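You operate a simulated robot arm through the tools that you are given. There is no shell and no other tool. Be economical: measure what you need, move in short steps, check, and stop when the job is done.

You run a simulated two-armed robot. Do the job below in one go: nothing can be reset, and whatever is moved stays where it is left.

## Task
Load the spool on the test rig, clamp both ends and shut the guard.
Fine: carry it in both hands and set it level on the pads before the clamps go over. Set down upright: spool.
Where things are to end (x, y in the base frame): spool within 0.025 m of [0.63, -0.79].

It is judged by the outcome, as a careful person would: the job done as asked, and still so three seconds after it is handed in. It fails if anything else is knocked over, pushed out of place, dropped, spilled or broken.

## Robot
Two 7-joint arms with two-finger parallel grippers on one trunk, on a base that drives. Base frame: it is fixed to the floor where the robot stands at the start and does not move with it; the origin is under the middle of the robot, x ahead of it, y to its left, z up. Readings come in m, rad, newtons and seconds.
The left shoulder is at the start at [0.06, 0.143, 0.926], the right one opposite. With the tool pointing down near the work surface each hand reaches from about 0.32 to 0.74 m from the robot's upright axis, wherever it stands, measured 20 degrees to its own side. Places, roughly: bed of the test rig [0.6, -0.8, 0.8]; black clamp lever [0.5, -1, 0.9]; clear guard [0.7, -0.8, 1.3]; green valve [0.6, -1.3, 1]; orange clamp lever [0.5, -0.6, 0.9]; pads of the test rig [0.6, -0.8, 0.8]; yellow vent valve [0.6, -1.2, 1]. Payload 1.57 kg a hand.
The tool frame of a hand sits at the grasp point between the pads (the TCP): z along the fingers, y along the line on which they close. The tips reach 0.03 m beyond it. The gripper opens to 0.11 m. The fingers are 0.024 m wide and 0.012 m thick; the gripper's body (0.048 by 0.112 m) begins 0.078 m behind the TCP.
Orientation is told as [roll, pitch, yaw] about the base's x, y, z axes, in that order, counted from this pose: with the fingers straight down and closing along the base's y, the tool's x points along the base's -x, its y along +y and its z along -z.

## Interface
- The arms move only by the tool drive_tool. It takes "left_motion", "right_motion" or both (then of equal length, played together; a hand with none holds still); each is a list of rows, each a list of 3 entries, a list of its own where there are three numbers: the finger opening in m, from 0 to 0.11, then the shift along the tool's x, y, z in m, then the turn, a rotation vector about the tool's x, y, z in rad. In form: [[hand, [tx, ty, tz], [ax, ay, az]], ...]. A call has 1 to 8 rows; each row is the pose to reach, as a shift and turn from the pose commanded when the call began, along the tool's axes at that moment. Each row takes 0.2 s and may step no farther than 0.05 m and 0.15 rad from the row before; otherwise, or with a gripper value out of range, the whole call is refused. Where a pose cannot be reached the arm comes as near as it can. A force on the tool above 40 N (or 10 N above the force at the start of the call, whichever is more), or a blocked arm, ends the call early, and 0.2 s more pass. Each finger travels about 0.045 m/s and halts on what it meets, pressing with about 22 N; the grip force reading is that of the motor and also rises with nothing between the fingers. The clock runs only during rows and for 0.2 s after the last one: add rows that repeat a pose to give the fingers time. The reply holds the time, the measured pose of the TCP, the force on the tool along the base axes, the opening and the grip force, in the units named above and with some noise, with the torque about the TCP (base axes, N m) and any sound that the robot's microphone picked up.
- Cameras (640 x 400 px; columns grow to the right, rows downward): "scene" is now at [0.0459, -0.0386, 1.5519]; the picture's right is [-0.46, -0.89, 0.00], its down [-0.57, 0.29, -0.77] and it looks along [0.68, -0.35, -0.64] (base axes); focal length 240 px, centre (320, 200). "left" rides on the left gripper at [0.07, -0.016, -0.141] in its tool frame; the picture's right is [0.23, 0.97, 0.00], its down [-0.86, 0.20, -0.48] and it looks along [-0.47, 0.11, 0.88] (tool axes); focal length 222 px, centre (320, 200). "right" rides on the right gripper at [0.07, 0.016, -0.141] in its tool frame; the picture's right is [-0.23, 0.97, 0.00], its down [-0.86, -0.20, -0.48] and it looks along [-0.47, -0.11, 0.88] (tool axes); focal length 222 px, centre (320, 200).
- grab_frame(camera): a new picture of that camera. The clock stands still meanwhile.
- lift_body(by): slides the trunk up (or, below 0, down) by that many m; the arms and the scene camera ride with it, the base frame stays. It gives what a move gives, with no picture.
- roll_base(legs): drives the robot by 1 to 6 legs, each [ahead, left, turn to the left] in m, m and rad, along the robot's own axes; the way and the turn of a leg run together, so that a leg with both is an arc; at most 1.5 m and 3.142 rad a leg. The arms and the cameras ride along, it lands a little off, and it stops where it bumps. It gives what a move gives.
- head_to(pan, tilt): turns the head with the scene camera to pan (to the left, within 1.501 rad either way) and tilt (down, from -0.506 to 1.204), counted from straight ahead of the robot. It gives what a move gives.
- measure_at(camera, pixels): for up to 12 pixels [column, row] of the newest picture of that camera ("zoom" is the newest enlarged one), the place [x, y, z] in the base frame of the surface seen there, good to about 0.002 m. The clock stands still meanwhile.
- zoom(camera, box): a new picture of the part [left, top, right, bottom] of that camera's present view, enlarged. The clock stands still meanwhile.
- finish_job(): hands the job in; it is judged then, once.

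Go step by step. Measure first, check grasps and placings, and put right what went wrong. The budget is 80 turns and 62 pictures, counting those below and the enlarged ones. Unless the task says otherwise, let go and move clear before handing in, and close with one line.

The tools are called as a command line: name --argument value ..., lists and objects as JSON in quotes. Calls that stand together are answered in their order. drive_tool: Moves the arms, as the interface text tells. Its arguments: {"type":"object","properties":{"left_motion":{"type":"array","items":{"type":"array"}},"right_motion":{"type":"array","items":{"type":"array"}}},"required":[]} The other tools are called the same way: lift_body (by) slides the trunk up or down; roll_base (legs) drives the base; head_to (pan, tilt) turns the head that bears the scene camera; grab_frame (camera) takes a picture; measure_at (camera, pixels) gives the place of the surface under pixels of a picture; zoom (camera, box) takes an enlarged picture of a part of a camera's view; finish_job () hands the job in.

At the start:

```text
clock: 0.0
left_ee_pos: [0.4936, -0.006, 1.0]
left_ee_rot: [0.002, 0.0, 0.0]
left_force: [-0.3, -0.4, -0.6]
left_torque: [0.01, -0.01, -0.04]
left_opening: 0.1101
left_finger_force: 0.1
right_ee_pos: [0.3671, -0.3849, 1.0001]
right_ee_rot: [0.0, -0.001, -0.002]
right_force: [0.3, 0.1, 0.0]
right_torque: [-0.03, -0.01, 0.01]
right_opening: 0.1099
right_finger_force: 0.1
trunk travel left (down, up): [-0.525, 0.065]
robot x, y, heading: [0.0, -0.0011, -0.001]
head pan, tilt: [-0.475, 0.7]
```

scene: 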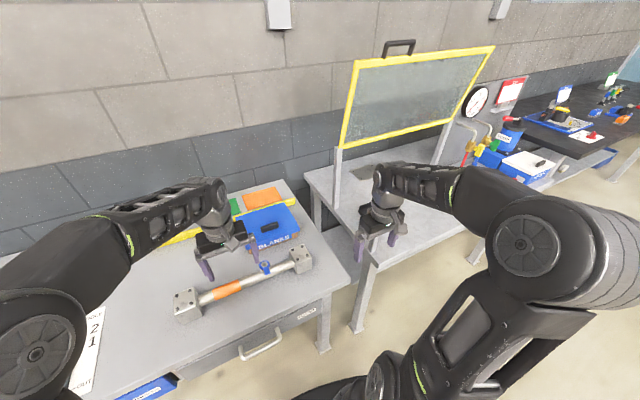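
right: 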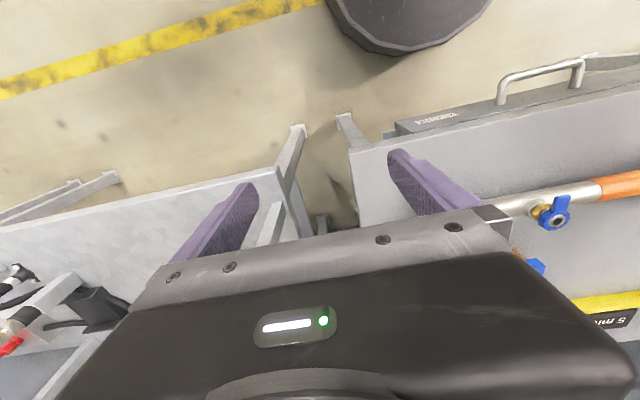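
left: 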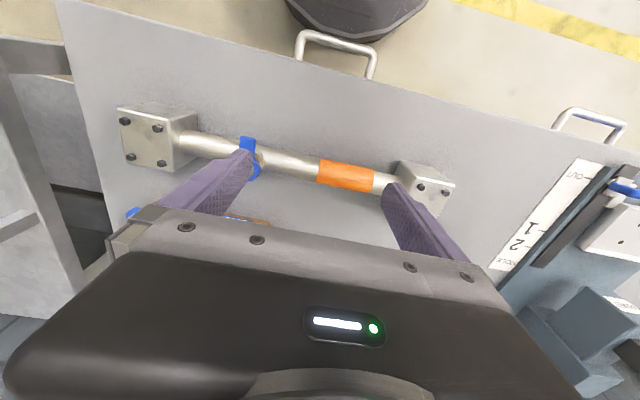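

The spool (a pipe with two square end blocks, an orange band and a blue valve) lies on the near bench around scene (245,285), and the rig is to its right with the guard raised. I'll enlarge both areas to measure them.

zoom --camera "scene" --box '[140, 180, 360, 340]'

measure_at --camera "scene" --pixels '[[187, 295], [187, 310], [300, 252], [228, 290], [265, 267], [245, 282], [210, 298], [280, 265], [328, 290], [160, 340]]'

head_to --pan -0.9 --tilt 0.6

grab_frame --camera "scene"

```text
2.50 times, centred on (250, 260) of scene
```

zoom: 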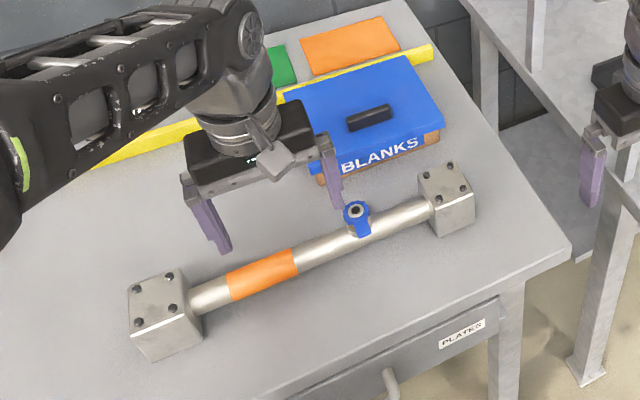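

```text
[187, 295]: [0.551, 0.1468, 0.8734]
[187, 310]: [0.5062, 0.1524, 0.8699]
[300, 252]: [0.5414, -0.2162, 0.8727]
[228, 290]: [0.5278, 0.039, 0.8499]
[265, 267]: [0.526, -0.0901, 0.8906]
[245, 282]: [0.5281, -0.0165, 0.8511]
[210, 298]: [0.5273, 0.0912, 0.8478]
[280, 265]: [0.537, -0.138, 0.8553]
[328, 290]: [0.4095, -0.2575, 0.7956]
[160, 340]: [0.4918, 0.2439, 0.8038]
```

```text
clock: 0.9
left_ee_pos: [0.4952, -0.0069, 0.9996]
left_ee_rot: [-0.001, -0.001, -0.001]
left_force: [-0.7, 0.3, 0.2]
left_torque: [0.02, -0.02, -0.01]
left_opening: 0.1101
left_finger_force: 0.1
right_ee_pos: [0.3682, -0.3848, 0.9989]
right_ee_rot: [0.0, -0.002, -0.001]
right_force: [0.3, 0.5, 0.4]
right_torque: [-0.03, -0.02, 0.03]
right_opening: 0.1102
right_finger_force: 0.1
trunk travel left (down, up): [-0.525, 0.065]
robot x, y, heading: [0.0017, 0.0013, -0.003]
head pan, tilt: [-0.901, 0.6]
```

```text
57 pictures are left
```

scene: 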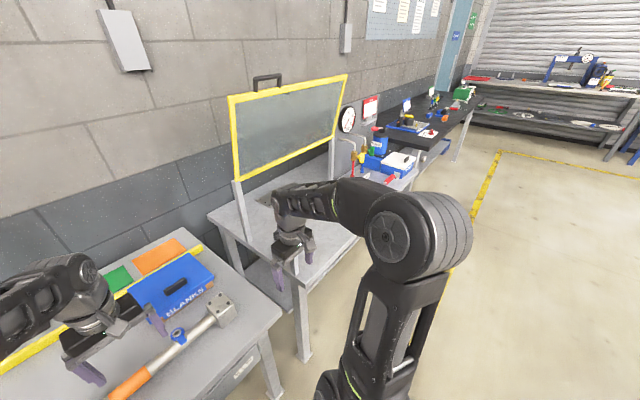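

The spool lies along y, from about y=0.15 to y=-0.22 at x≈0.53, with the pipe top near z=0.85. The right arm hides the rig, so I'll back off and drive right to look straight at it.

roll_base --legs '[[-0.2, 0, 0], [0, -0.8, 0]]'

head_to --pan 0 --tilt 0.55

grab_frame --camera "scene"

```text
clock: 6.4
left_ee_pos: [0.2883, -0.8085, 1.0]
left_ee_rot: [-0.001, 0.0, -0.004]
left_force: [0.2, 0.8, -0.4]
left_torque: [0.02, -0.02, 0.01]
left_opening: 0.1102
left_finger_force: 0.0
right_ee_pos: [0.1593, -1.1872, 0.9999]
right_ee_rot: [0.0, -0.003, -0.004]
right_force: [0.6, 0.2, -0.4]
right_torque: [0.03, -0.02, -0.02]
right_opening: 0.11
right_finger_force: 0.2
trunk travel left (down, up): [-0.525, 0.065]
robot x, y, heading: [-0.2056, -0.8035, -0.006]
head pan, tilt: [-0.901, 0.6]
```

```text
clock: 7.6
left_ee_pos: [0.289, -0.8091, 0.9992]
left_ee_rot: [0.0, 0.001, -0.006]
left_force: [-0.3, 0.6, -0.2]
left_torque: [0.0, -0.01, 0.01]
left_opening: 0.11
left_finger_force: 0.1
right_ee_pos: [0.1599, -1.1859, 0.9998]
right_ee_rot: [0.001, -0.002, -0.004]
right_force: [0.2, -0.3, -0.4]
right_torque: [-0.03, 0.0, 0.01]
right_opening: 0.11
right_finger_force: 0.0
trunk travel left (down, up): [-0.525, 0.065]
robot x, y, heading: [-0.2062, -0.7997, -0.001]
head pan, tilt: [0.0, 0.55]
```

```text
56 pictures are left
```

scene: 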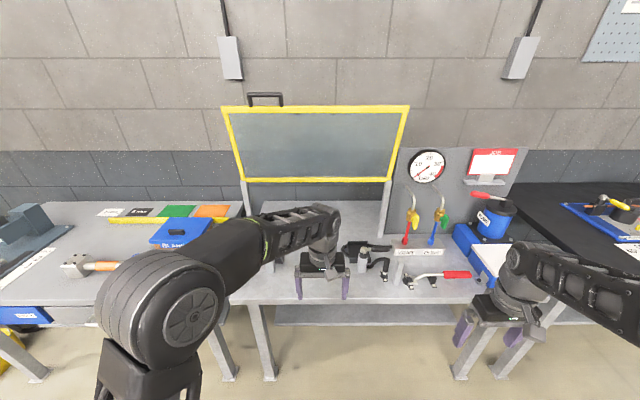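

The left arm hides part of the rig; the left wrist camera should look right at it.

grab_frame --camera "left"

zoom --camera "scene" --box '[330, 180, 530, 305]'

```text
55 pictures are left
```

left: 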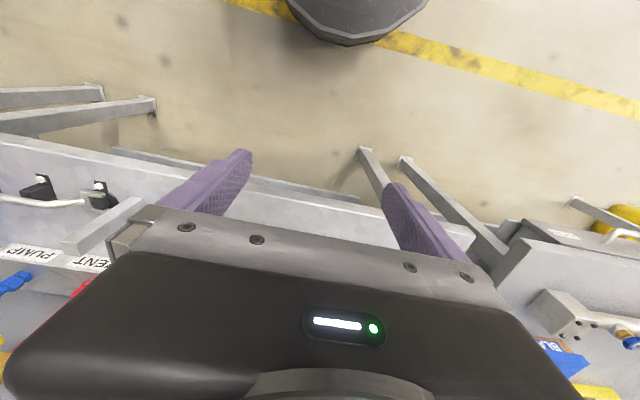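

```text
3.20 times, centred on (430, 242) of scene
```

zoom: 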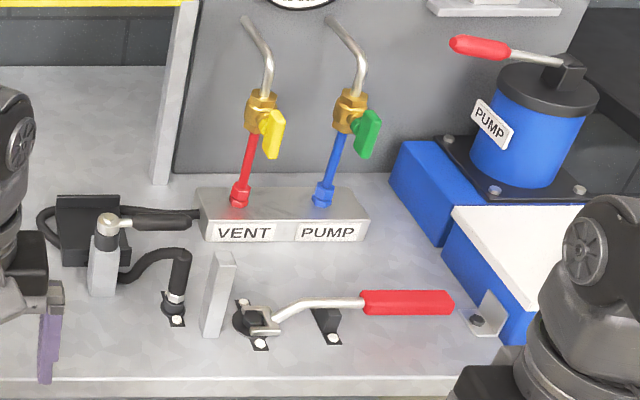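

The wrist camera looks back at the floor. I'll swing the left hand to the left to uncover the rig for the scene camera.

drive_tool --left_motion '[[0.11, [0, 0.05, 0], [0, 0, 0]], [0.11, [0, 0.1, 0], [0, 0, 0]], [0.11, [0, 0.15, 0], [0, 0, 0]], [0.11, [0, 0.2, 0], [0, 0, 0]], [0.11, [0, 0.25, 0], [0, 0, 0]], [0.11, [0, 0.3, 0], [0, 0, 0]], [0.11, [0, 0.35, 0], [0, 0, 0]]]'

grab_frame --camera "scene"

zoom --camera "scene" --box '[220, 180, 460, 330]'

```text
clock: 9.2
left_ee_pos: [0.2934, -0.4567, 0.9997]
left_ee_rot: [0.0, 0.0, -0.006]
left_force: [-0.4, -1.0, 0.1]
left_torque: [-0.01, 0.0, 0.01]
left_opening: 0.1099
left_finger_force: 0.0
right_ee_pos: [0.1606, -1.1851, 1.0]
right_ee_rot: [0.0, -0.002, -0.003]
right_force: [0.6, -0.1, 0.3]
right_torque: [0.0, -0.01, 0.0]
right_opening: 0.11
right_finger_force: 0.1
trunk travel left (down, up): [-0.525, 0.065]
robot x, y, heading: [-0.2086, -0.8007, -0.004]
head pan, tilt: [0.0, 0.55]
```

```text
53 pictures are left
```

scene: 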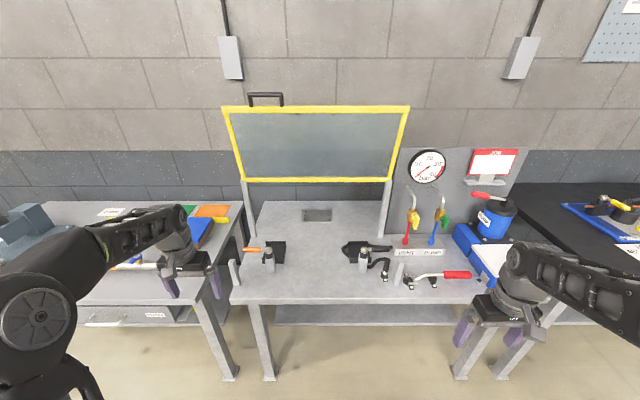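

```text
2.67 times, centred on (340, 255) of scene
```

zoom: 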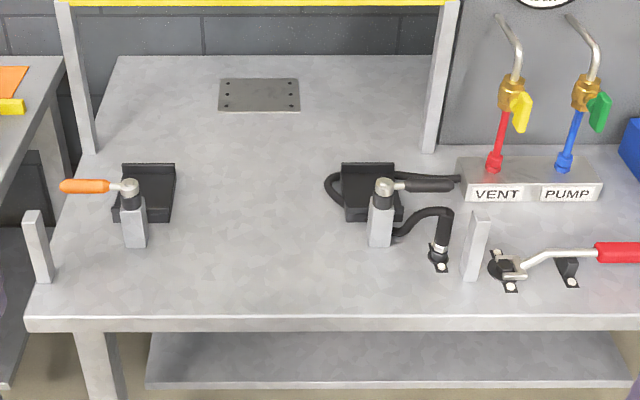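

Now visible: two black pads at zoom (148,190) and (370,190), and swing posts in front of them with the orange and black levers pointing outward. Measuring these and enlarging further.

measure_at --camera "zoom" --pixels '[[128, 190], [85, 186], [148, 168], [146, 185], [160, 185], [385, 185], [430, 185], [368, 168], [370, 190], [135, 240], [380, 238], [440, 255]]'

zoom --camera "scene" --box '[235, 225, 305, 280]'

measure_at --camera "zoom" --pixels '[[250, 190], [300, 220], [300, 180], [390, 200], [330, 170], [430, 150], [400, 250], [305, 300], [305, 340], [360, 155], [450, 300], [110, 225]]'

zoom --camera "scene" --box '[330, 225, 400, 280]'

```text
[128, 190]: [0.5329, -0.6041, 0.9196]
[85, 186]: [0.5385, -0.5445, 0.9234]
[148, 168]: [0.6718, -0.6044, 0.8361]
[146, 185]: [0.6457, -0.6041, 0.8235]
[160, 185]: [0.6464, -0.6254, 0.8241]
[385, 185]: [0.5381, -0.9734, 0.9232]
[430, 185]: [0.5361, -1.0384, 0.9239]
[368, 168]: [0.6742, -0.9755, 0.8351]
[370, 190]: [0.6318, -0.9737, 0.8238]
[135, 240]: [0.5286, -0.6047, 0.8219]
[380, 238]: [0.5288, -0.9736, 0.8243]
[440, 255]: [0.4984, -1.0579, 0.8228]
```

```text
7.27 times, centred on (270, 252) of scene
```

zoom: 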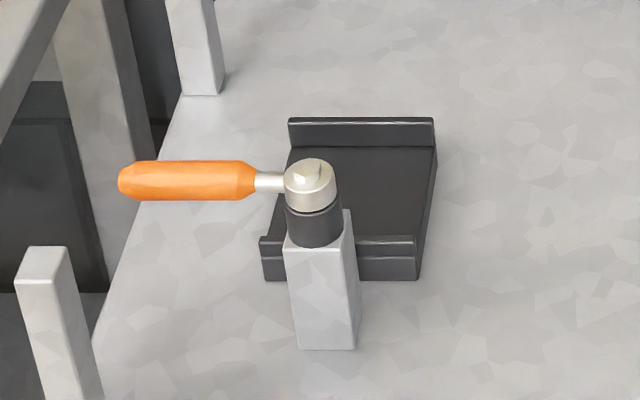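

```text
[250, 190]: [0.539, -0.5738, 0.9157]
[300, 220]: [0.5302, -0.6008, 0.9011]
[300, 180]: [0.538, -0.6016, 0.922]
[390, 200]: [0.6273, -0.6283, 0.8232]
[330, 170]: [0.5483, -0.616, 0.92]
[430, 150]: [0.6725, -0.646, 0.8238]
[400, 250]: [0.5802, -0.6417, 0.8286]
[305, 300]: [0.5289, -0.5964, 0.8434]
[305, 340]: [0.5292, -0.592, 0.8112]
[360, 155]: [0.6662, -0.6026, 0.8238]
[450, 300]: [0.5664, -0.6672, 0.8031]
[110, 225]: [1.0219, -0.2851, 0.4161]
```

```text
7.27 times, centred on (365, 252) of scene
```

zoom: 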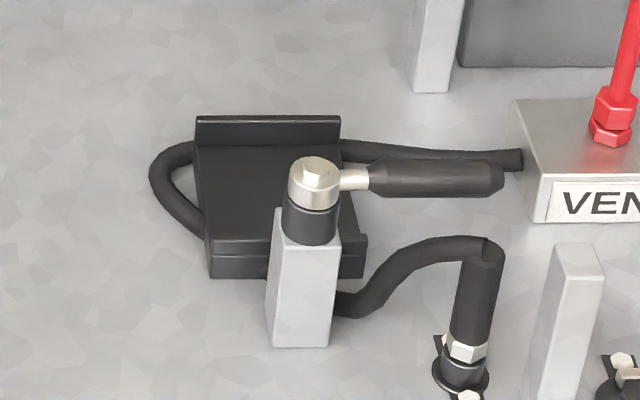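

Pads' floors are at z≈0.824, centred at (0.627,-0.605) and (0.627,-0.975); lever pivots sit at x≈0.54 with the handles at z≈0.915, to be swung 90° back over the ends. I'll turn both hands so the fingers close along x and bring them to about ±0.11 m from the robot's midline.

drive_tool --left_motion '[[0.11, [0, -0.03, 0], [0, 0, 0.15]], [0.11, [0, -0.06, 0], [0, 0, 0.3]], [0.11, [0, -0.09, 0], [0, 0, 0.45]], [0.11, [0, -0.12, 0], [0, 0, 0.6]], [0.11, [0, -0.15, 0], [0, 0, 0.75]], [0.11, [0, -0.18, 0], [0, 0, 0.9]], [0.11, [0, -0.21, 0], [0, 0, 1.05]], [0.11, [0, -0.235, 0], [0, 0, 1.2]]]' --right_motion '[[0.11, [-0.02, 0.034, 0], [0, 0, -0.15]], [0.11, [-0.04, 0.068, 0], [0, 0, -0.3]], [0.11, [-0.06, 0.102, 0], [0, 0, -0.45]], [0.11, [-0.08, 0.136, 0], [0, 0, -0.6]], [0.11, [-0.1, 0.17, 0], [0, 0, -0.75]], [0.11, [-0.12, 0.204, 0], [0, 0, -0.9]], [0.11, [-0.14, 0.238, 0], [0, 0, -1.05]], [0.11, [-0.16, 0.265, 0], [0, 0, -1.2]]]'

drive_tool --left_motion '[[0.11, [0, 0, 0], [0, 0, 0.12]], [0.11, [0, 0, 0], [0, 0, 0.24]], [0.11, [0, 0, 0], [0, 0, 0.365]]]' --right_motion '[[0.11, [0, 0, 0], [0, 0, -0.12]], [0.11, [0, 0, 0], [0, 0, -0.24]], [0.11, [0, 0, 0], [0, 0, -0.373]]]'

grab_frame --camera "scene"

```text
clock: 11.0
left_ee_pos: [0.2904, -0.6935, 0.9985]
left_ee_rot: [0.001, 0.001, -1.207]
left_force: [-0.3, 0.0, 0.1]
left_torque: [0.02, 0.0, 0.01]
left_opening: 0.1103
left_finger_force: 0.1
right_ee_pos: [0.3203, -0.9223, 0.9996]
right_ee_rot: [-0.001, 0.0, 1.197]
right_force: [0.4, 0.2, 0.2]
right_torque: [-0.01, -0.02, -0.02]
right_opening: 0.1097
right_finger_force: 0.0
trunk travel left (down, up): [-0.525, 0.065]
robot x, y, heading: [-0.2018, -0.7995, -0.006]
head pan, tilt: [0.0, 0.55]
```

```text
clock: 11.8
left_ee_pos: [0.2889, -0.6933, 0.9983]
left_ee_rot: [0.001, 0.0, -1.571]
left_force: [0.0, 0.3, 0.1]
left_torque: [0.0, 0.0, 0.0]
left_opening: 0.1102
left_finger_force: 0.0
right_ee_pos: [0.3203, -0.9213, 1.0014]
right_ee_rot: [-0.002, 0.0, 1.573]
right_force: [0.9, 0.7, -0.3]
right_torque: [0.02, 0.0, 0.02]
right_opening: 0.1102
right_finger_force: 0.0
trunk travel left (down, up): [-0.525, 0.065]
robot x, y, heading: [-0.2047, -0.799, -0.008]
head pan, tilt: [0.0, 0.55]
```

```text
49 pictures are left
```

scene: 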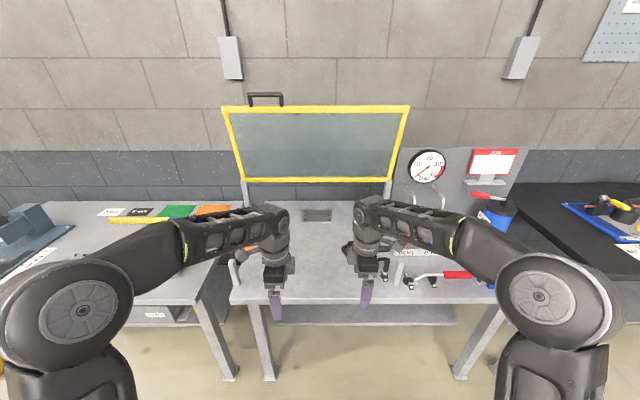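

Both hands turned cleanly. I'll measure the guard now, then drive back to the bench (staying backed off) and look at the spool.

measure_at --camera "scene" --pixels '[[228, 112], [404, 109], [246, 180], [387, 180], [250, 97], [265, 94], [280, 97], [244, 190], [387, 200], [320, 107], [320, 180], [387, 230]]'

roll_base --legs '[[0, 0.765, 0]]'

grab_frame --camera "scene"

zoom --camera "scene" --box '[220, 210, 420, 335]'

```text
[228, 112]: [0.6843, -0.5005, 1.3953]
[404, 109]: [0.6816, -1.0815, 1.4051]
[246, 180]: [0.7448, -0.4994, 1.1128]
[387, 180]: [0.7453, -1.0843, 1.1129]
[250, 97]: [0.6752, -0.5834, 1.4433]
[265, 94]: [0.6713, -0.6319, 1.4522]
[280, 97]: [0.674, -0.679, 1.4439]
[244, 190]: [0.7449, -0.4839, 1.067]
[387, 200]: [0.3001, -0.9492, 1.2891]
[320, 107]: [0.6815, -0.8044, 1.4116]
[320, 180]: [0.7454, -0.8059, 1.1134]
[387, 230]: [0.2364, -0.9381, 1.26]
```

```text
clock: 15.9
left_ee_pos: [0.2964, 0.0629, 0.9983]
left_ee_rot: [-0.001, -0.001, -1.576]
left_force: [0.0, -1.0, 0.2]
left_torque: [0.02, -0.02, -0.01]
left_opening: 0.1098
left_finger_force: 0.0
right_ee_pos: [0.3265, -0.1664, 1.0006]
right_ee_rot: [-0.003, -0.001, 1.563]
right_force: [0.0, 0.4, -0.1]
right_torque: [-0.02, 0.02, 0.01]
right_opening: 0.11
right_finger_force: 0.1
trunk travel left (down, up): [-0.525, 0.065]
robot x, y, heading: [-0.1997, -0.0403, -0.009]
head pan, tilt: [0.0, 0.55]
```

```text
48 pictures are left
```

scene: 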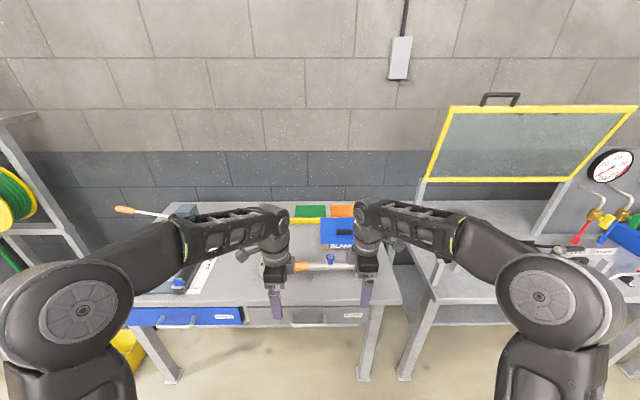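

```text
3.20 times, centred on (320, 272) of scene
```

zoom: 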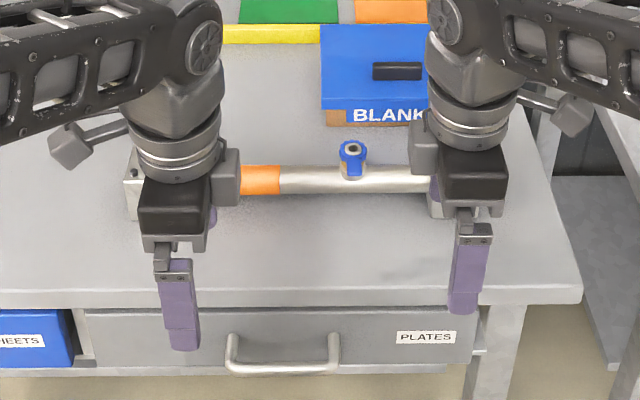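

The spool's pipe is visible at zoom (260–420,182) between the hands and the BLANKS box stands behind it. I'll measure clearances before moving forward.

measure_at --camera "zoom" --pixels '[[335, 118], [415, 120], [230, 173], [230, 181], [290, 171], [290, 180], [390, 172], [390, 180], [352, 145], [128, 190], [420, 172], [340, 165]]'

roll_base --legs '[[0.12, 0, 0.009]]'

head_to --pan 0 --tilt 0.95

grab_frame --camera "scene"

grab_frame --camera "right"

```text
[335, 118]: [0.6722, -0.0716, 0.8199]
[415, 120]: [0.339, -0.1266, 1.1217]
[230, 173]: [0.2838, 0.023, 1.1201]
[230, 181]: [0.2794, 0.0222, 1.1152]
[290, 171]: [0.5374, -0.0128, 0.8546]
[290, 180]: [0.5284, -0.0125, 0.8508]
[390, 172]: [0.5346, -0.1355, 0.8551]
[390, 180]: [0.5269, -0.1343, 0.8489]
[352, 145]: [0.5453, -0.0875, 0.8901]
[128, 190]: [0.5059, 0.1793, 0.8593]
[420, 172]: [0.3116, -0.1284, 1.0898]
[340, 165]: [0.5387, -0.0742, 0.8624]
```

```text
clock: 17.1
left_ee_pos: [0.4161, 0.0685, 0.9988]
left_ee_rot: [-0.004, -0.001, -1.562]
left_force: [1.4, 0.9, -0.3]
left_torque: [0.0, 0.04, -0.05]
left_opening: 0.11
left_finger_force: 0.1
right_ee_pos: [0.4485, -0.1616, 0.9991]
right_ee_rot: [0.0, 0.001, 1.575]
right_force: [0.6, -0.9, -0.1]
right_torque: [-0.01, 0.02, 0.02]
right_opening: 0.1101
right_finger_force: 0.0
trunk travel left (down, up): [-0.525, 0.065]
robot x, y, heading: [-0.0822, -0.0404, 0.0]
head pan, tilt: [0.0, 0.55]
```

```text
clock: 18.0
left_ee_pos: [0.4146, 0.0672, 0.9992]
left_ee_rot: [0.0, -0.001, -1.562]
left_force: [-0.1, -0.4, 0.4]
left_torque: [0.02, -0.01, 0.03]
left_opening: 0.1101
left_finger_force: 0.0
right_ee_pos: [0.4463, -0.1618, 0.9998]
right_ee_rot: [0.001, 0.0, 1.576]
right_force: [0.1, 0.5, 0.1]
right_torque: [0.0, 0.01, 0.01]
right_opening: 0.1102
right_finger_force: 0.0
trunk travel left (down, up): [-0.525, 0.065]
robot x, y, heading: [-0.078, -0.0459, -0.001]
head pan, tilt: [0.0, 0.949]
```

```text
46 pictures are left
```

scene: 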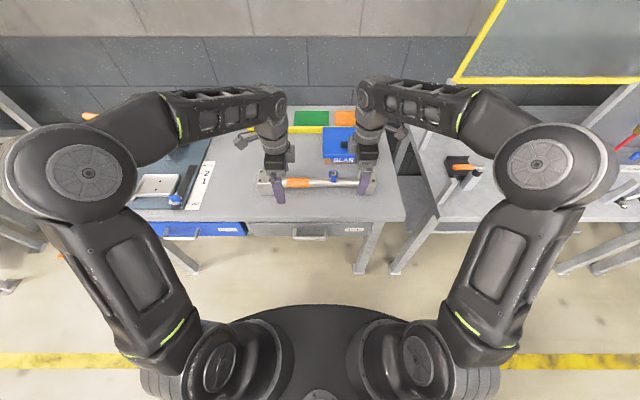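

```text
45 pictures are left
```

right: 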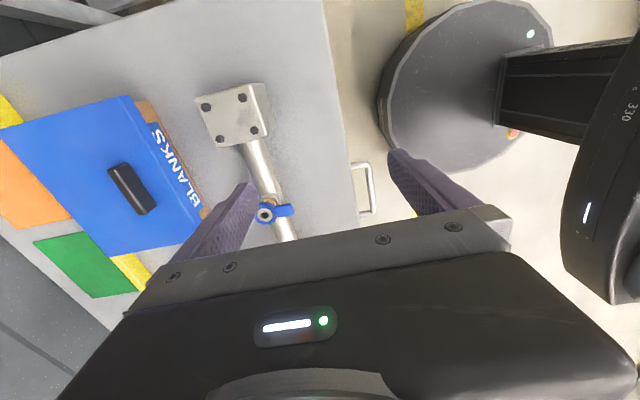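

The right wrist camera shows the right end block at (235,115) and the pipe at (262,175). Measuring these for the exact axis.

measure_at --camera "right" --pixels '[[200, 102], [258, 90], [264, 128], [218, 140], [230, 115], [252, 160], [258, 165], [265, 162], [262, 180], [282, 228], [267, 215], [234, 144]]'

grab_frame --camera "left"

```text
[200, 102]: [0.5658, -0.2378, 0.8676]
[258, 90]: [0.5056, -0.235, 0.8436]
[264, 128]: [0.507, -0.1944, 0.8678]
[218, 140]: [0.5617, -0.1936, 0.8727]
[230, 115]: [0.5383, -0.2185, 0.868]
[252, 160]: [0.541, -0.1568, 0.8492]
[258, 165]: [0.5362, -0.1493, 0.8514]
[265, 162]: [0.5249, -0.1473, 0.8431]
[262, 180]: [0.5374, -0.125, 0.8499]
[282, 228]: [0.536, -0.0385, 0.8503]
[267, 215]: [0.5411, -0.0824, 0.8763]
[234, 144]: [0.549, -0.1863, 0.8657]
```

```text
44 pictures are left
```

left: 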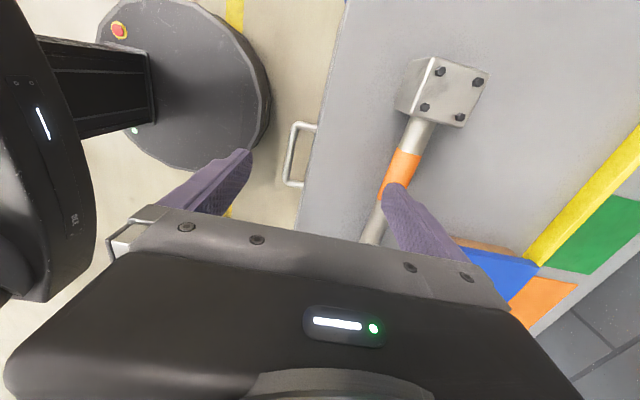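

Right block is centred near (0.536,-0.216), pipe axis x≈0.537, top z≈0.851. Checking the left block likewise.

measure_at --camera "left" --pixels '[[438, 62], [483, 75], [464, 122], [422, 110], [452, 92], [416, 140], [408, 165], [425, 132], [403, 135], [372, 225]]'

```text
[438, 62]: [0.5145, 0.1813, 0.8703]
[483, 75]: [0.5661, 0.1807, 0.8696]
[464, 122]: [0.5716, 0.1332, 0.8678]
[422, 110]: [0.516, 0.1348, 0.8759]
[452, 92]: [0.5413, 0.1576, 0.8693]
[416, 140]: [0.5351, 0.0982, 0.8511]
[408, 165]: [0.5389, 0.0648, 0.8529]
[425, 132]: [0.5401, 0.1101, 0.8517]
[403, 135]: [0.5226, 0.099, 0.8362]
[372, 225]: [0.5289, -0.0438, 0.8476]
```

Left block is centred at (0.541,0.158), so the spool centre is (0.538,-0.029), with the axis nearly along y. I'll drive 0.08 m forward and then position the hands at y=0.085 and y=-0.145.

roll_base --legs '[[0.08, 0, 0]]'

```text
clock: 19.1
left_ee_pos: [0.4979, 0.0691, 0.9992]
left_ee_rot: [-0.002, -0.001, -1.564]
left_force: [0.4, -0.9, -0.4]
left_torque: [-0.02, 0.02, -0.02]
left_opening: 0.1101
left_finger_force: 0.1
right_ee_pos: [0.5312, -0.1612, 0.9989]
right_ee_rot: [-0.001, 0.0, 1.574]
right_force: [0.0, 0.1, -0.2]
right_torque: [-0.05, 0.04, 0.01]
right_opening: 0.1098
right_finger_force: 0.0
trunk travel left (down, up): [-0.525, 0.065]
robot x, y, heading: [-0.0012, -0.0433, 0.0]
head pan, tilt: [0.0, 0.949]
```

Moving both hands over the grip points and down so the TCPs reach the pipe axis (z≈0.835), with the fingers open.

drive_tool --left_motion '[[0.11, [0.016, 0.042, 0], [0, 0, 0.02]], [0.11, [0.016, 0.042, 0.04], [0, 0, 0.02]], [0.11, [0.016, 0.042, 0.08], [0, 0, 0.02]], [0.11, [0.016, 0.042, 0.12], [0, 0, 0.02]], [0.11, [0.016, 0.042, 0.145], [0, 0, 0.02]], [0.11, [0.016, 0.042, 0.164], [0, 0, 0.02]]]' --right_motion '[[0.11, [-0.016, -0.006, 0], [0, 0, 0.016]], [0.11, [-0.016, -0.006, 0.04], [0, 0, 0.016]], [0.11, [-0.016, -0.006, 0.08], [0, 0, 0.016]], [0.11, [-0.016, -0.006, 0.12], [0, 0, 0.016]], [0.11, [-0.016, -0.006, 0.145], [0, 0, 0.016]], [0.11, [-0.016, -0.006, 0.164], [0, 0, 0.016]]]'

zoom --camera "scene" --box '[220, 110, 420, 235]'

```text
clock: 20.5
left_ee_pos: [0.5382, 0.0861, 0.8355]
left_ee_rot: [0.0, -0.001, -1.584]
left_force: [0.7, 0.4, 0.3]
left_torque: [0.02, 0.01, 0.0]
left_opening: 0.1099
left_finger_force: 0.0
right_ee_pos: [0.5346, -0.1489, 0.8348]
right_ee_rot: [0.002, 0.0, 1.559]
right_force: [-0.5, -0.2, 0.4]
right_torque: [-0.05, 0.01, -0.03]
right_opening: 0.1102
right_finger_force: 0.0
trunk travel left (down, up): [-0.525, 0.065]
robot x, y, heading: [0.0021, -0.0443, -0.0]
head pan, tilt: [0.0, 0.949]
```

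```text
3.20 times, centred on (320, 172) of scene
```

zoom: 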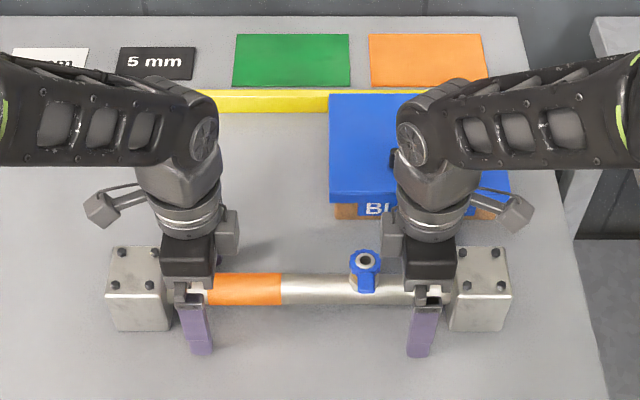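

Fingers straddle the pipe on both sides without touching blocks or valve. Closing both.

drive_tool --left_motion '[[0.08, [0, 0, 0], [0, 0, 0]], [0.06, [0, 0, 0], [0, 0, 0]], [0.04, [0, 0, 0], [0, 0, 0]], [0.02, [0, 0, 0], [0, 0, 0]], [0, [0, 0, 0], [0, 0, 0]], [0, [0, 0, 0], [0, 0, 0]], [0, [0, 0, 0], [0, 0, 0]]]' --right_motion '[[0.08, [0, 0, 0], [0, 0, 0]], [0.06, [0, 0, 0], [0, 0, 0]], [0.04, [0, 0, 0], [0, 0, 0]], [0.02, [0, 0, 0], [0, 0, 0]], [0, [0, 0, 0], [0, 0, 0]], [0, [0, 0, 0], [0, 0, 0]], [0, [0, 0, 0], [0, 0, 0]]]'

```text
clock: 22.1
left_ee_pos: [0.539, 0.0855, 0.8358]
left_ee_rot: [-0.001, 0.001, -1.583]
left_force: [1.0, 0.4, -0.8]
left_torque: [-0.13, -0.05, 0.05]
left_opening: 0.0338
left_finger_force: 22.1
right_ee_pos: [0.5358, -0.1475, 0.8366]
right_ee_rot: [-0.002, 0.0, 1.559]
right_force: [3.2, -0.4, 3.0]
right_torque: [0.12, -0.09, -0.04]
right_opening: 0.0338
right_finger_force: 21.9
trunk travel left (down, up): [-0.525, 0.065]
robot x, y, heading: [-0.0012, -0.0412, -0.002]
head pan, tilt: [0.0, 0.949]
```

Both hands grip the pipe (opening 0.034, 22 N each). I'll lift slowly by 0.16 m with both hands in step.

drive_tool --left_motion '[[0, [0, 0, -0.015], [0, 0, 0]], [0, [0, 0, -0.035], [0, 0, 0]], [0, [0, 0, -0.055], [0, 0, 0]], [0, [0, 0, -0.075], [0, 0, 0]], [0, [0, 0, -0.095], [0, 0, 0]], [0, [0, 0, -0.115], [0, 0, 0]], [0, [0, 0, -0.135], [0, 0, 0]], [0, [0, 0, -0.15], [0, 0, 0]]]' --right_motion '[[0, [0, 0, -0.015], [0, 0, 0]], [0, [0, 0, -0.035], [0, 0, 0]], [0, [0, 0, -0.055], [0, 0, 0]], [0, [0, 0, -0.075], [0, 0, 0]], [0, [0, 0, -0.095], [0, 0, 0]], [0, [0, 0, -0.115], [0, 0, 0]], [0, [0, 0, -0.135], [0, 0, 0]], [0, [0, 0, -0.15], [0, 0, 0]]]'

zoom --camera "scene" --box '[220, 110, 420, 235]'

```text
clock: 23.9
left_ee_pos: [0.5403, 0.0866, 0.9863]
left_ee_rot: [-0.004, 0.002, -1.583]
left_force: [-4.4, 14.6, -8.7]
left_torque: [0.11, -0.01, -0.6]
left_opening: 0.0338
left_finger_force: 21.8
right_ee_pos: [0.5348, -0.1466, 0.9862]
right_ee_rot: [-0.001, 0.001, 1.558]
right_force: [4.4, -13.6, -4.6]
right_torque: [0.23, -0.03, -0.55]
right_opening: 0.0338
right_finger_force: 22.3
trunk travel left (down, up): [-0.525, 0.065]
robot x, y, heading: [-0.0018, -0.0435, 0.004]
head pan, tilt: [0.0, 0.949]
```

```text
3.20 times, centred on (320, 172) of scene
```

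zoom: 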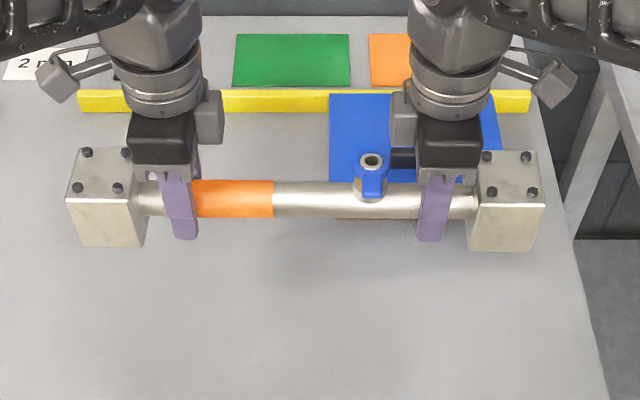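

The spool is up, level, in both hands. I'll ease the slight inward squeeze, raise the trunk for clearance, and back off 0.1 m before driving to the rig.

drive_tool --left_motion '[[0, [0.001, 0, 0], [0, 0, 0]], [0, [0.001, 0, 0], [0, 0, 0]]]'

lift_body --by 0.05

roll_base --legs '[[-0.1, 0, 0], [0, -0.4, 0]]'

zoom --camera "scene" --box '[220, 110, 420, 235]'

```text
clock: 24.5
left_ee_pos: [0.5411, 0.0864, 0.9848]
left_ee_rot: [0.0, 0.001, -1.582]
left_force: [-3.8, 14.1, -8.2]
left_torque: [0.07, -0.01, -0.58]
left_opening: 0.0338
left_finger_force: 22.0
right_ee_pos: [0.5364, -0.1456, 0.9863]
right_ee_rot: [0.002, 0.001, 1.56]
right_force: [4.8, -14.5, -6.0]
right_torque: [0.18, -0.01, -0.6]
right_opening: 0.0337
right_finger_force: 21.8
trunk travel left (down, up): [-0.525, 0.065]
robot x, y, heading: [0.0018, -0.0437, 0.003]
head pan, tilt: [0.0, 0.949]
```

```text
clock: 25.4
left_ee_pos: [0.5407, 0.086, 1.0349]
left_ee_rot: [-0.001, 0.0, -1.583]
left_force: [-4.2, 13.4, -6.7]
left_torque: [0.09, 0.02, -0.57]
left_opening: 0.0338
left_finger_force: 22.0
right_ee_pos: [0.5364, -0.1452, 1.0363]
right_ee_rot: [-0.001, 0.0, 1.559]
right_force: [4.0, -15.3, -6.5]
right_torque: [-0.11, -0.04, -0.6]
right_opening: 0.0337
right_finger_force: 21.8
trunk travel left (down, up): [-0.575, 0.015]
robot x, y, heading: [-0.0031, -0.0408, 0.001]
head pan, tilt: [0.0, 0.949]
```

```text
clock: 28.6
left_ee_pos: [0.4427, -0.3087, 1.0347]
left_ee_rot: [-0.002, 0.003, -1.574]
left_force: [-4.9, 10.8, -6.2]
left_torque: [0.0, 0.06, -0.52]
left_opening: 0.034
left_finger_force: 21.9
right_ee_pos: [0.4382, -0.5385, 1.0369]
right_ee_rot: [0.001, -0.001, 1.565]
right_force: [3.8, -11.6, -6.4]
right_torque: [0.02, -0.05, -0.55]
right_opening: 0.0337
right_finger_force: 22.0
trunk travel left (down, up): [-0.575, 0.015]
robot x, y, heading: [-0.0936, -0.4421, 0.008]
head pan, tilt: [0.0, 0.949]
```

```text
3.20 times, centred on (320, 172) of scene
```

zoom: 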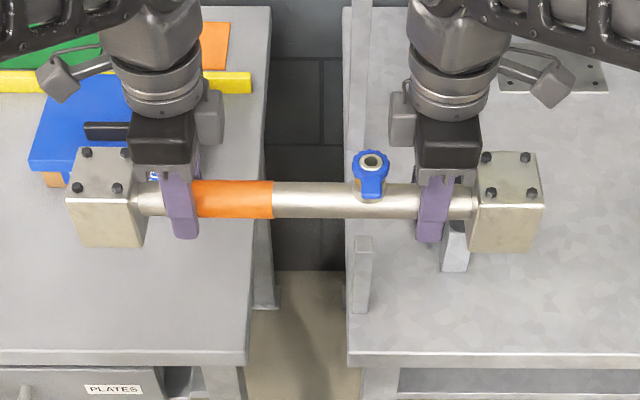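

The grip is unchanged (openings 0.034). Continuing to the rig's y, squaring the heading.

roll_base --legs '[[0, -0.362, -0.006]]'

roll_base --legs '[[0.15, 0, 0]]'

grab_frame --camera "scene"

grab_frame --camera "left"

grab_frame --camera "right"

```text
clock: 30.9
left_ee_pos: [0.4439, -0.6741, 1.0343]
left_ee_rot: [-0.001, 0.002, -1.585]
left_force: [-4.9, -0.1, -6.3]
left_torque: [-0.08, 0.09, -0.54]
left_opening: 0.0339
left_finger_force: 21.8
right_ee_pos: [0.4376, -0.9043, 1.0367]
right_ee_rot: [-0.002, 0.0, 1.556]
right_force: [4.7, -0.2, -6.8]
right_torque: [0.07, -0.16, -0.57]
right_opening: 0.0338
right_finger_force: 21.9
trunk travel left (down, up): [-0.575, 0.015]
robot x, y, heading: [-0.093, -0.8009, -0.003]
head pan, tilt: [0.0, 0.949]
```

```text
clock: 32.3
left_ee_pos: [0.5921, -0.6733, 1.033]
left_ee_rot: [-0.003, 0.0, -1.584]
left_force: [-5.3, -1.2, -4.9]
left_torque: [-0.2, 0.05, -0.61]
left_opening: 0.0339
left_finger_force: 22.0
right_ee_pos: [0.5868, -0.9035, 1.035]
right_ee_rot: [0.001, 0.0, 1.557]
right_force: [6.3, 0.3, -8.2]
right_torque: [-0.17, 0.01, -0.62]
right_opening: 0.0337
right_finger_force: 21.9
trunk travel left (down, up): [-0.575, 0.015]
robot x, y, heading: [0.0514, -0.7993, -0.005]
head pan, tilt: [0.0, 0.949]
```

```text
40 pictures are left
```

scene: 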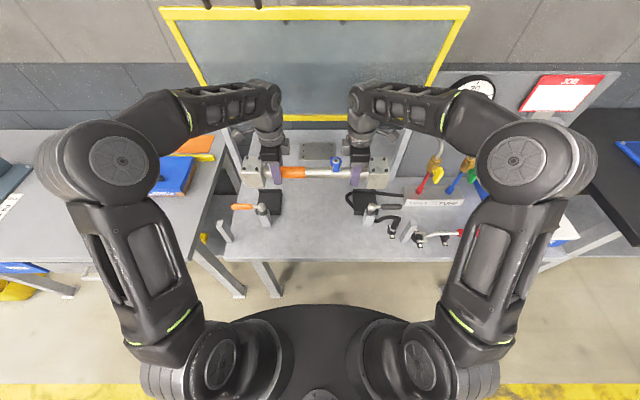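

```text
39 pictures are left
```

left: 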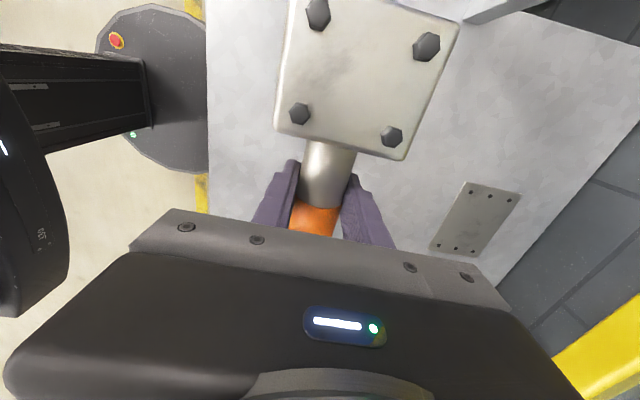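

```text
38 pictures are left
```

right: 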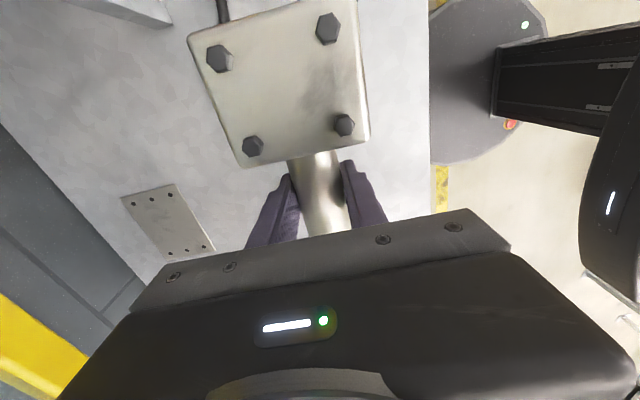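

Spool held level over the rig; the blocks are at left image (365,80) and right image (285,80). I'll measure block tops and pad walls to get the exact offset.

measure_at --camera "left" --pixels '[[282, 128], [402, 152], [456, 32], [345, 70]]'

measure_at --camera "right" --pixels '[[194, 40], [242, 160], [364, 135], [290, 70]]'

zoom --camera "scene" --box '[225, 140, 325, 235]'

measure_at --camera "zoom" --pixels '[[300, 310], [345, 310], [360, 325], [355, 357], [350, 375], [320, 305], [300, 330], [330, 340], [240, 440]]'

zoom --camera "scene" --box '[335, 140, 435, 235]'

```text
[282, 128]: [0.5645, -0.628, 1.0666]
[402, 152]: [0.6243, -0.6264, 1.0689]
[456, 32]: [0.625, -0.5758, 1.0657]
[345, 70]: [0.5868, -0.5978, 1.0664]
```

```text
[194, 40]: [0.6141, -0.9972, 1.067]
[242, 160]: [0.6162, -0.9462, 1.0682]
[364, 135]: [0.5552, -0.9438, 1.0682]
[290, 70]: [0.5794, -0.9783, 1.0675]
```

```text
4.21 times, centred on (275, 188) of scene
```

zoom: 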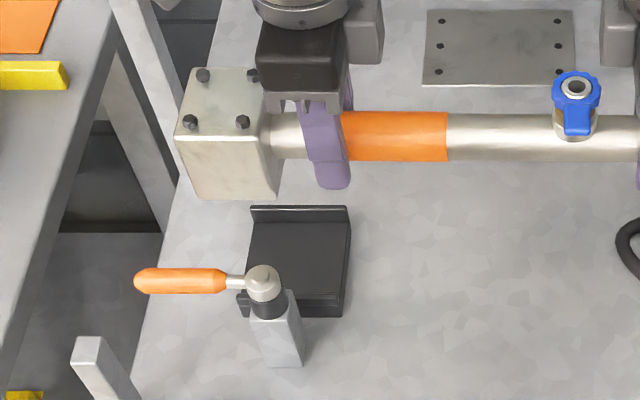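

```text
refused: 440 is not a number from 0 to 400
```

```text
4.21 times, centred on (385, 188) of scene
```

zoom: 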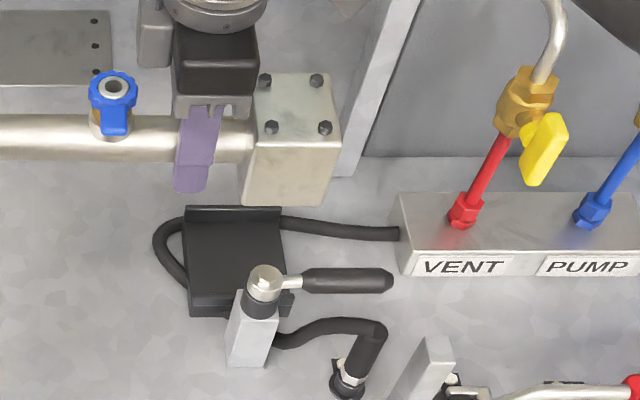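

The blocks sit at (0.5945,-0.601) and (0.585,-0.972), so the spool is turned about 0.026 rad. Now the pads' edges.

measure_at --camera "zoom" --pixels '[[235, 209], [235, 218], [235, 226], [187, 235], [284, 235], [205, 285], [205, 292], [205, 300], [205, 306], [284, 275], [190, 270], [286, 290]]'

measure_at --camera "scene" --pixels '[[270.3, 190.2], [270.3, 192], [270.3, 193.8], [258.6, 195.5], [281.4, 196.5], [279, 208], [279, 209.5], [279, 211], [279, 212.5], [280.5, 207], [261, 202], [257.5, 211.5]]'

```text
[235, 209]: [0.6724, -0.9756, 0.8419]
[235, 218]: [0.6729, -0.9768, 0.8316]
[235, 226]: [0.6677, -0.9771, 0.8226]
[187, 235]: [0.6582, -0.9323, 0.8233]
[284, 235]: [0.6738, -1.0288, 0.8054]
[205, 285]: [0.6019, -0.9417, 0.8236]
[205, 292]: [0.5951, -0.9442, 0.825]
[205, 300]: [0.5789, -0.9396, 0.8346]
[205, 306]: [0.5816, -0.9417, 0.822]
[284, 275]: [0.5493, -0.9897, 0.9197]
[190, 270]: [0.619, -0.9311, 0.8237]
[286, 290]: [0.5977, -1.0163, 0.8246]
```

```text
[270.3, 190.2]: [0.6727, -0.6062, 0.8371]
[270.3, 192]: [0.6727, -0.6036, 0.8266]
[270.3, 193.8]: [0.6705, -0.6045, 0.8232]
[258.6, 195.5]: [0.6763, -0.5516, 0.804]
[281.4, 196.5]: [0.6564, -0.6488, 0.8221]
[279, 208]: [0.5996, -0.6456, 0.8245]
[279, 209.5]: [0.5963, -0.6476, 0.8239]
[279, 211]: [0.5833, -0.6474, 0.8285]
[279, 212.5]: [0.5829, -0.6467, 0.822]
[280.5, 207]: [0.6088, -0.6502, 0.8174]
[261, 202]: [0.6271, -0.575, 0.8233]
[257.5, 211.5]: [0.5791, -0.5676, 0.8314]
```

Pad pockets span x≈0.588–0.672 and are centred at y≈-0.605 and -0.975. I'll shift the spool forward by 0.037/0.043 m and square it up, still high.

drive_tool --left_motion '[[0, [-0.001, 0.01, 0], [0, 0, -0.006]], [0, [-0.002, 0.02, 0], [0, 0, -0.013]], [0, [-0.003, 0.03, 0], [0, 0, -0.02]], [0, [-0.004, 0.037, 0], [0, 0, -0.026]], [0, [-0.004, 0.037, 0], [0, 0, -0.026]]]' --right_motion '[[0, [0.001, -0.011, 0], [0, 0, -0.006]], [0, [0.002, -0.023, 0], [0, 0, -0.013]], [0, [0.003, -0.034, 0], [0, 0, -0.02]], [0, [0.004, -0.043, 0], [0, 0, -0.026]], [0, [0.004, -0.043, 0], [0, 0, -0.026]]]'

lift_body --by -0.07

grab_frame --camera "left"

grab_frame --camera "right"

```text
clock: 33.5
left_ee_pos: [0.6267, -0.6774, 1.0345]
left_ee_rot: [-0.003, 0.001, -1.562]
left_force: [-2.1, -2.7, -7.1]
left_torque: [0.23, -0.08, -0.2]
left_opening: 0.0336
left_finger_force: 21.9
right_ee_pos: [0.6294, -0.908, 1.0365]
right_ee_rot: [0.001, -0.002, 1.584]
right_force: [2.1, 3.3, -7.0]
right_torque: [-0.1, 0.06, -0.28]
right_opening: 0.0338
right_finger_force: 22.4
trunk travel left (down, up): [-0.575, 0.015]
robot x, y, heading: [0.0549, -0.7988, 0.004]
head pan, tilt: [0.0, 0.949]
```

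```text
clock: 34.6
left_ee_pos: [0.6274, -0.6768, 0.9659]
left_ee_rot: [-0.003, 0.0, -1.561]
left_force: [-2.0, -5.9, -6.1]
left_torque: [0.14, -0.01, -0.21]
left_opening: 0.0335
left_finger_force: 21.8
right_ee_pos: [0.6279, -0.9083, 0.9667]
right_ee_rot: [0.0, 0.0, 1.582]
right_force: [2.2, 5.9, -5.3]
right_torque: [0.01, -0.04, -0.25]
right_opening: 0.0336
right_finger_force: 21.4
trunk travel left (down, up): [-0.505, 0.085]
robot x, y, heading: [0.051, -0.7931, -0.001]
head pan, tilt: [0.0, 0.949]
```

```text
35 pictures are left
```

left: 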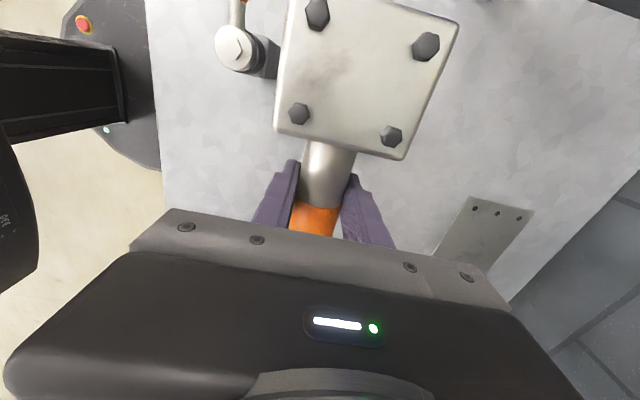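

```text
34 pictures are left
```

right: 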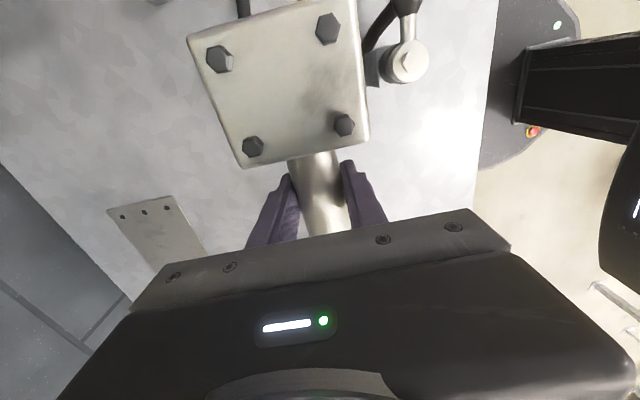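

measure_at --camera "left" --pixels '[[276, 129], [404, 155], [457, 32], [345, 70], [236, 47]]'

measure_at --camera "right" --pixels '[[190, 38], [242, 164], [367, 137], [290, 70], [406, 62]]'

```text
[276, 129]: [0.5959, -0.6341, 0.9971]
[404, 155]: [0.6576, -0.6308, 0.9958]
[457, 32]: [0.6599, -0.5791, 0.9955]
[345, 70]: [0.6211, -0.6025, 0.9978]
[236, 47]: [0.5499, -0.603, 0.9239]
```

```text
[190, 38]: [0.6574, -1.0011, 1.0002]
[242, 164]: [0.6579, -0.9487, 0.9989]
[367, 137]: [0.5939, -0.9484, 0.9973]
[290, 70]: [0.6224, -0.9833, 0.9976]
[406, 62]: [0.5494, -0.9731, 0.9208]
```

Blocks now centred at (0.6275,-0.605) and (0.626,-0.9765), bottoms ≈0.924, clear of the lever caps. Lowering 0.092 m with a 3 mm forward nudge.

drive_tool --left_motion '[[0, [0, 0.002, 0.015], [0, 0, 0]], [0, [0, 0.003, 0.03], [0, 0, 0]], [0, [0, 0.003, 0.045], [0, 0, 0]], [0, [0, 0.003, 0.06], [0, 0, 0]], [0, [0, 0.003, 0.075], [0, 0, 0]], [0, [0, 0.003, 0.085], [0, 0, 0]], [0, [0, 0.003, 0.092], [0, 0, 0]], [0, [0, 0.003, 0.092], [0, 0, 0]]]' --right_motion '[[0, [0, -0.002, 0.015], [0, 0, 0]], [0, [0, -0.004, 0.03], [0, 0, 0]], [0, [0, -0.004, 0.045], [0, 0, 0]], [0, [0, -0.004, 0.06], [0, 0, 0]], [0, [0, -0.004, 0.075], [0, 0, 0]], [0, [0, -0.004, 0.085], [0, 0, 0]], [0, [0, -0.004, 0.092], [0, 0, 0]], [0, [0, -0.004, 0.092], [0, 0, 0]]]'

grab_frame --camera "left"

grab_frame --camera "right"

zoom --camera "scene" --box '[220, 130, 420, 255]'

```text
clock: 36.4
left_ee_pos: [0.6291, -0.6769, 0.8734]
left_ee_rot: [-0.004, 0.001, -1.561]
left_force: [-0.7, -6.4, -3.9]
left_torque: [-0.05, 0.0, -0.04]
left_opening: 0.0337
left_finger_force: 21.8
right_ee_pos: [0.6334, -0.9088, 0.8753]
right_ee_rot: [0.0, 0.002, 1.583]
right_force: [0.2, 6.8, -8.1]
right_torque: [-0.37, -0.03, -0.09]
right_opening: 0.0339
right_finger_force: 22.2
trunk travel left (down, up): [-0.505, 0.085]
robot x, y, heading: [0.049, -0.8023, -0.001]
head pan, tilt: [0.0, 0.949]
```

```text
33 pictures are left
```

left: 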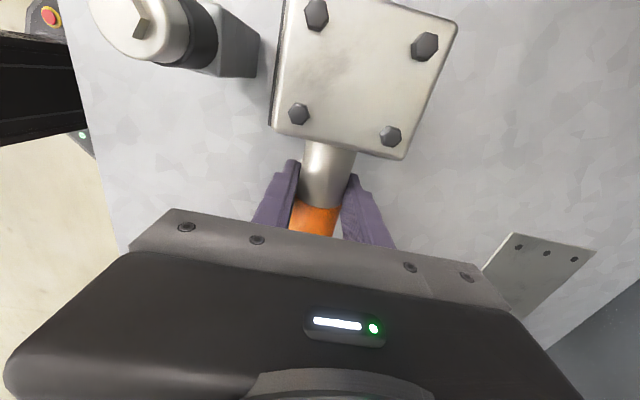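

```text
32 pictures are left
```

right: 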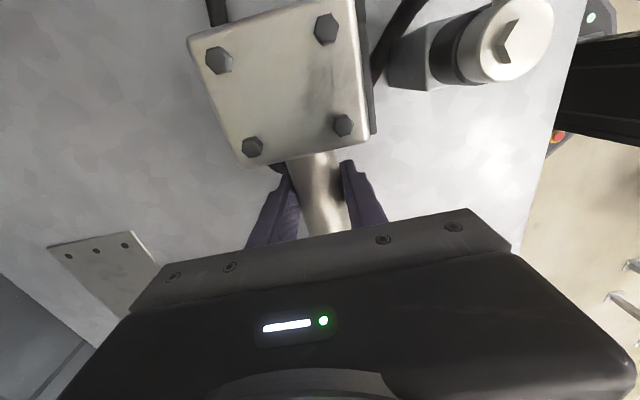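

```text
3.20 times, centred on (320, 192) of scene
```

zoom: 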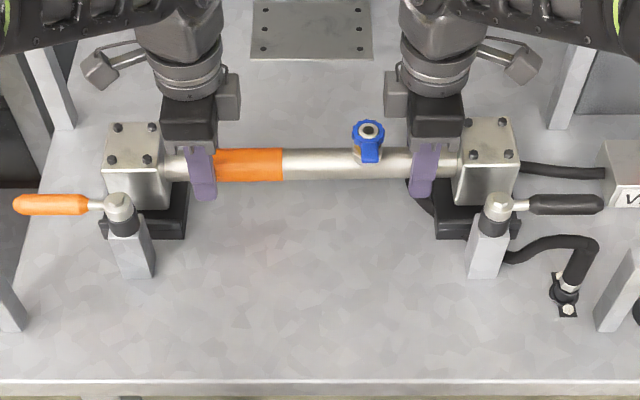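

Almost down; forces still show the weight carried. Checking block positions once more before contact.

measure_at --camera "left" --pixels '[[276, 128], [404, 155], [457, 32], [271, 122], [268, 110]]'

measure_at --camera "right" --pixels '[[190, 38], [242, 164], [367, 137], [374, 132], [372, 120]]'

```text
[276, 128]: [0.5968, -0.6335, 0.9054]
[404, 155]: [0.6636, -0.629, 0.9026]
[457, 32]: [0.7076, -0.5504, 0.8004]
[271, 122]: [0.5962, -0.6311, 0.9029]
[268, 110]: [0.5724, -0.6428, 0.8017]
```

```text
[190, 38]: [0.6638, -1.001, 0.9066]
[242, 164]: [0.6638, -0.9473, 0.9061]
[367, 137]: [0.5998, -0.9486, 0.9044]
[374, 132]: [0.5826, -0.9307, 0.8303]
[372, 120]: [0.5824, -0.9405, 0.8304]
```

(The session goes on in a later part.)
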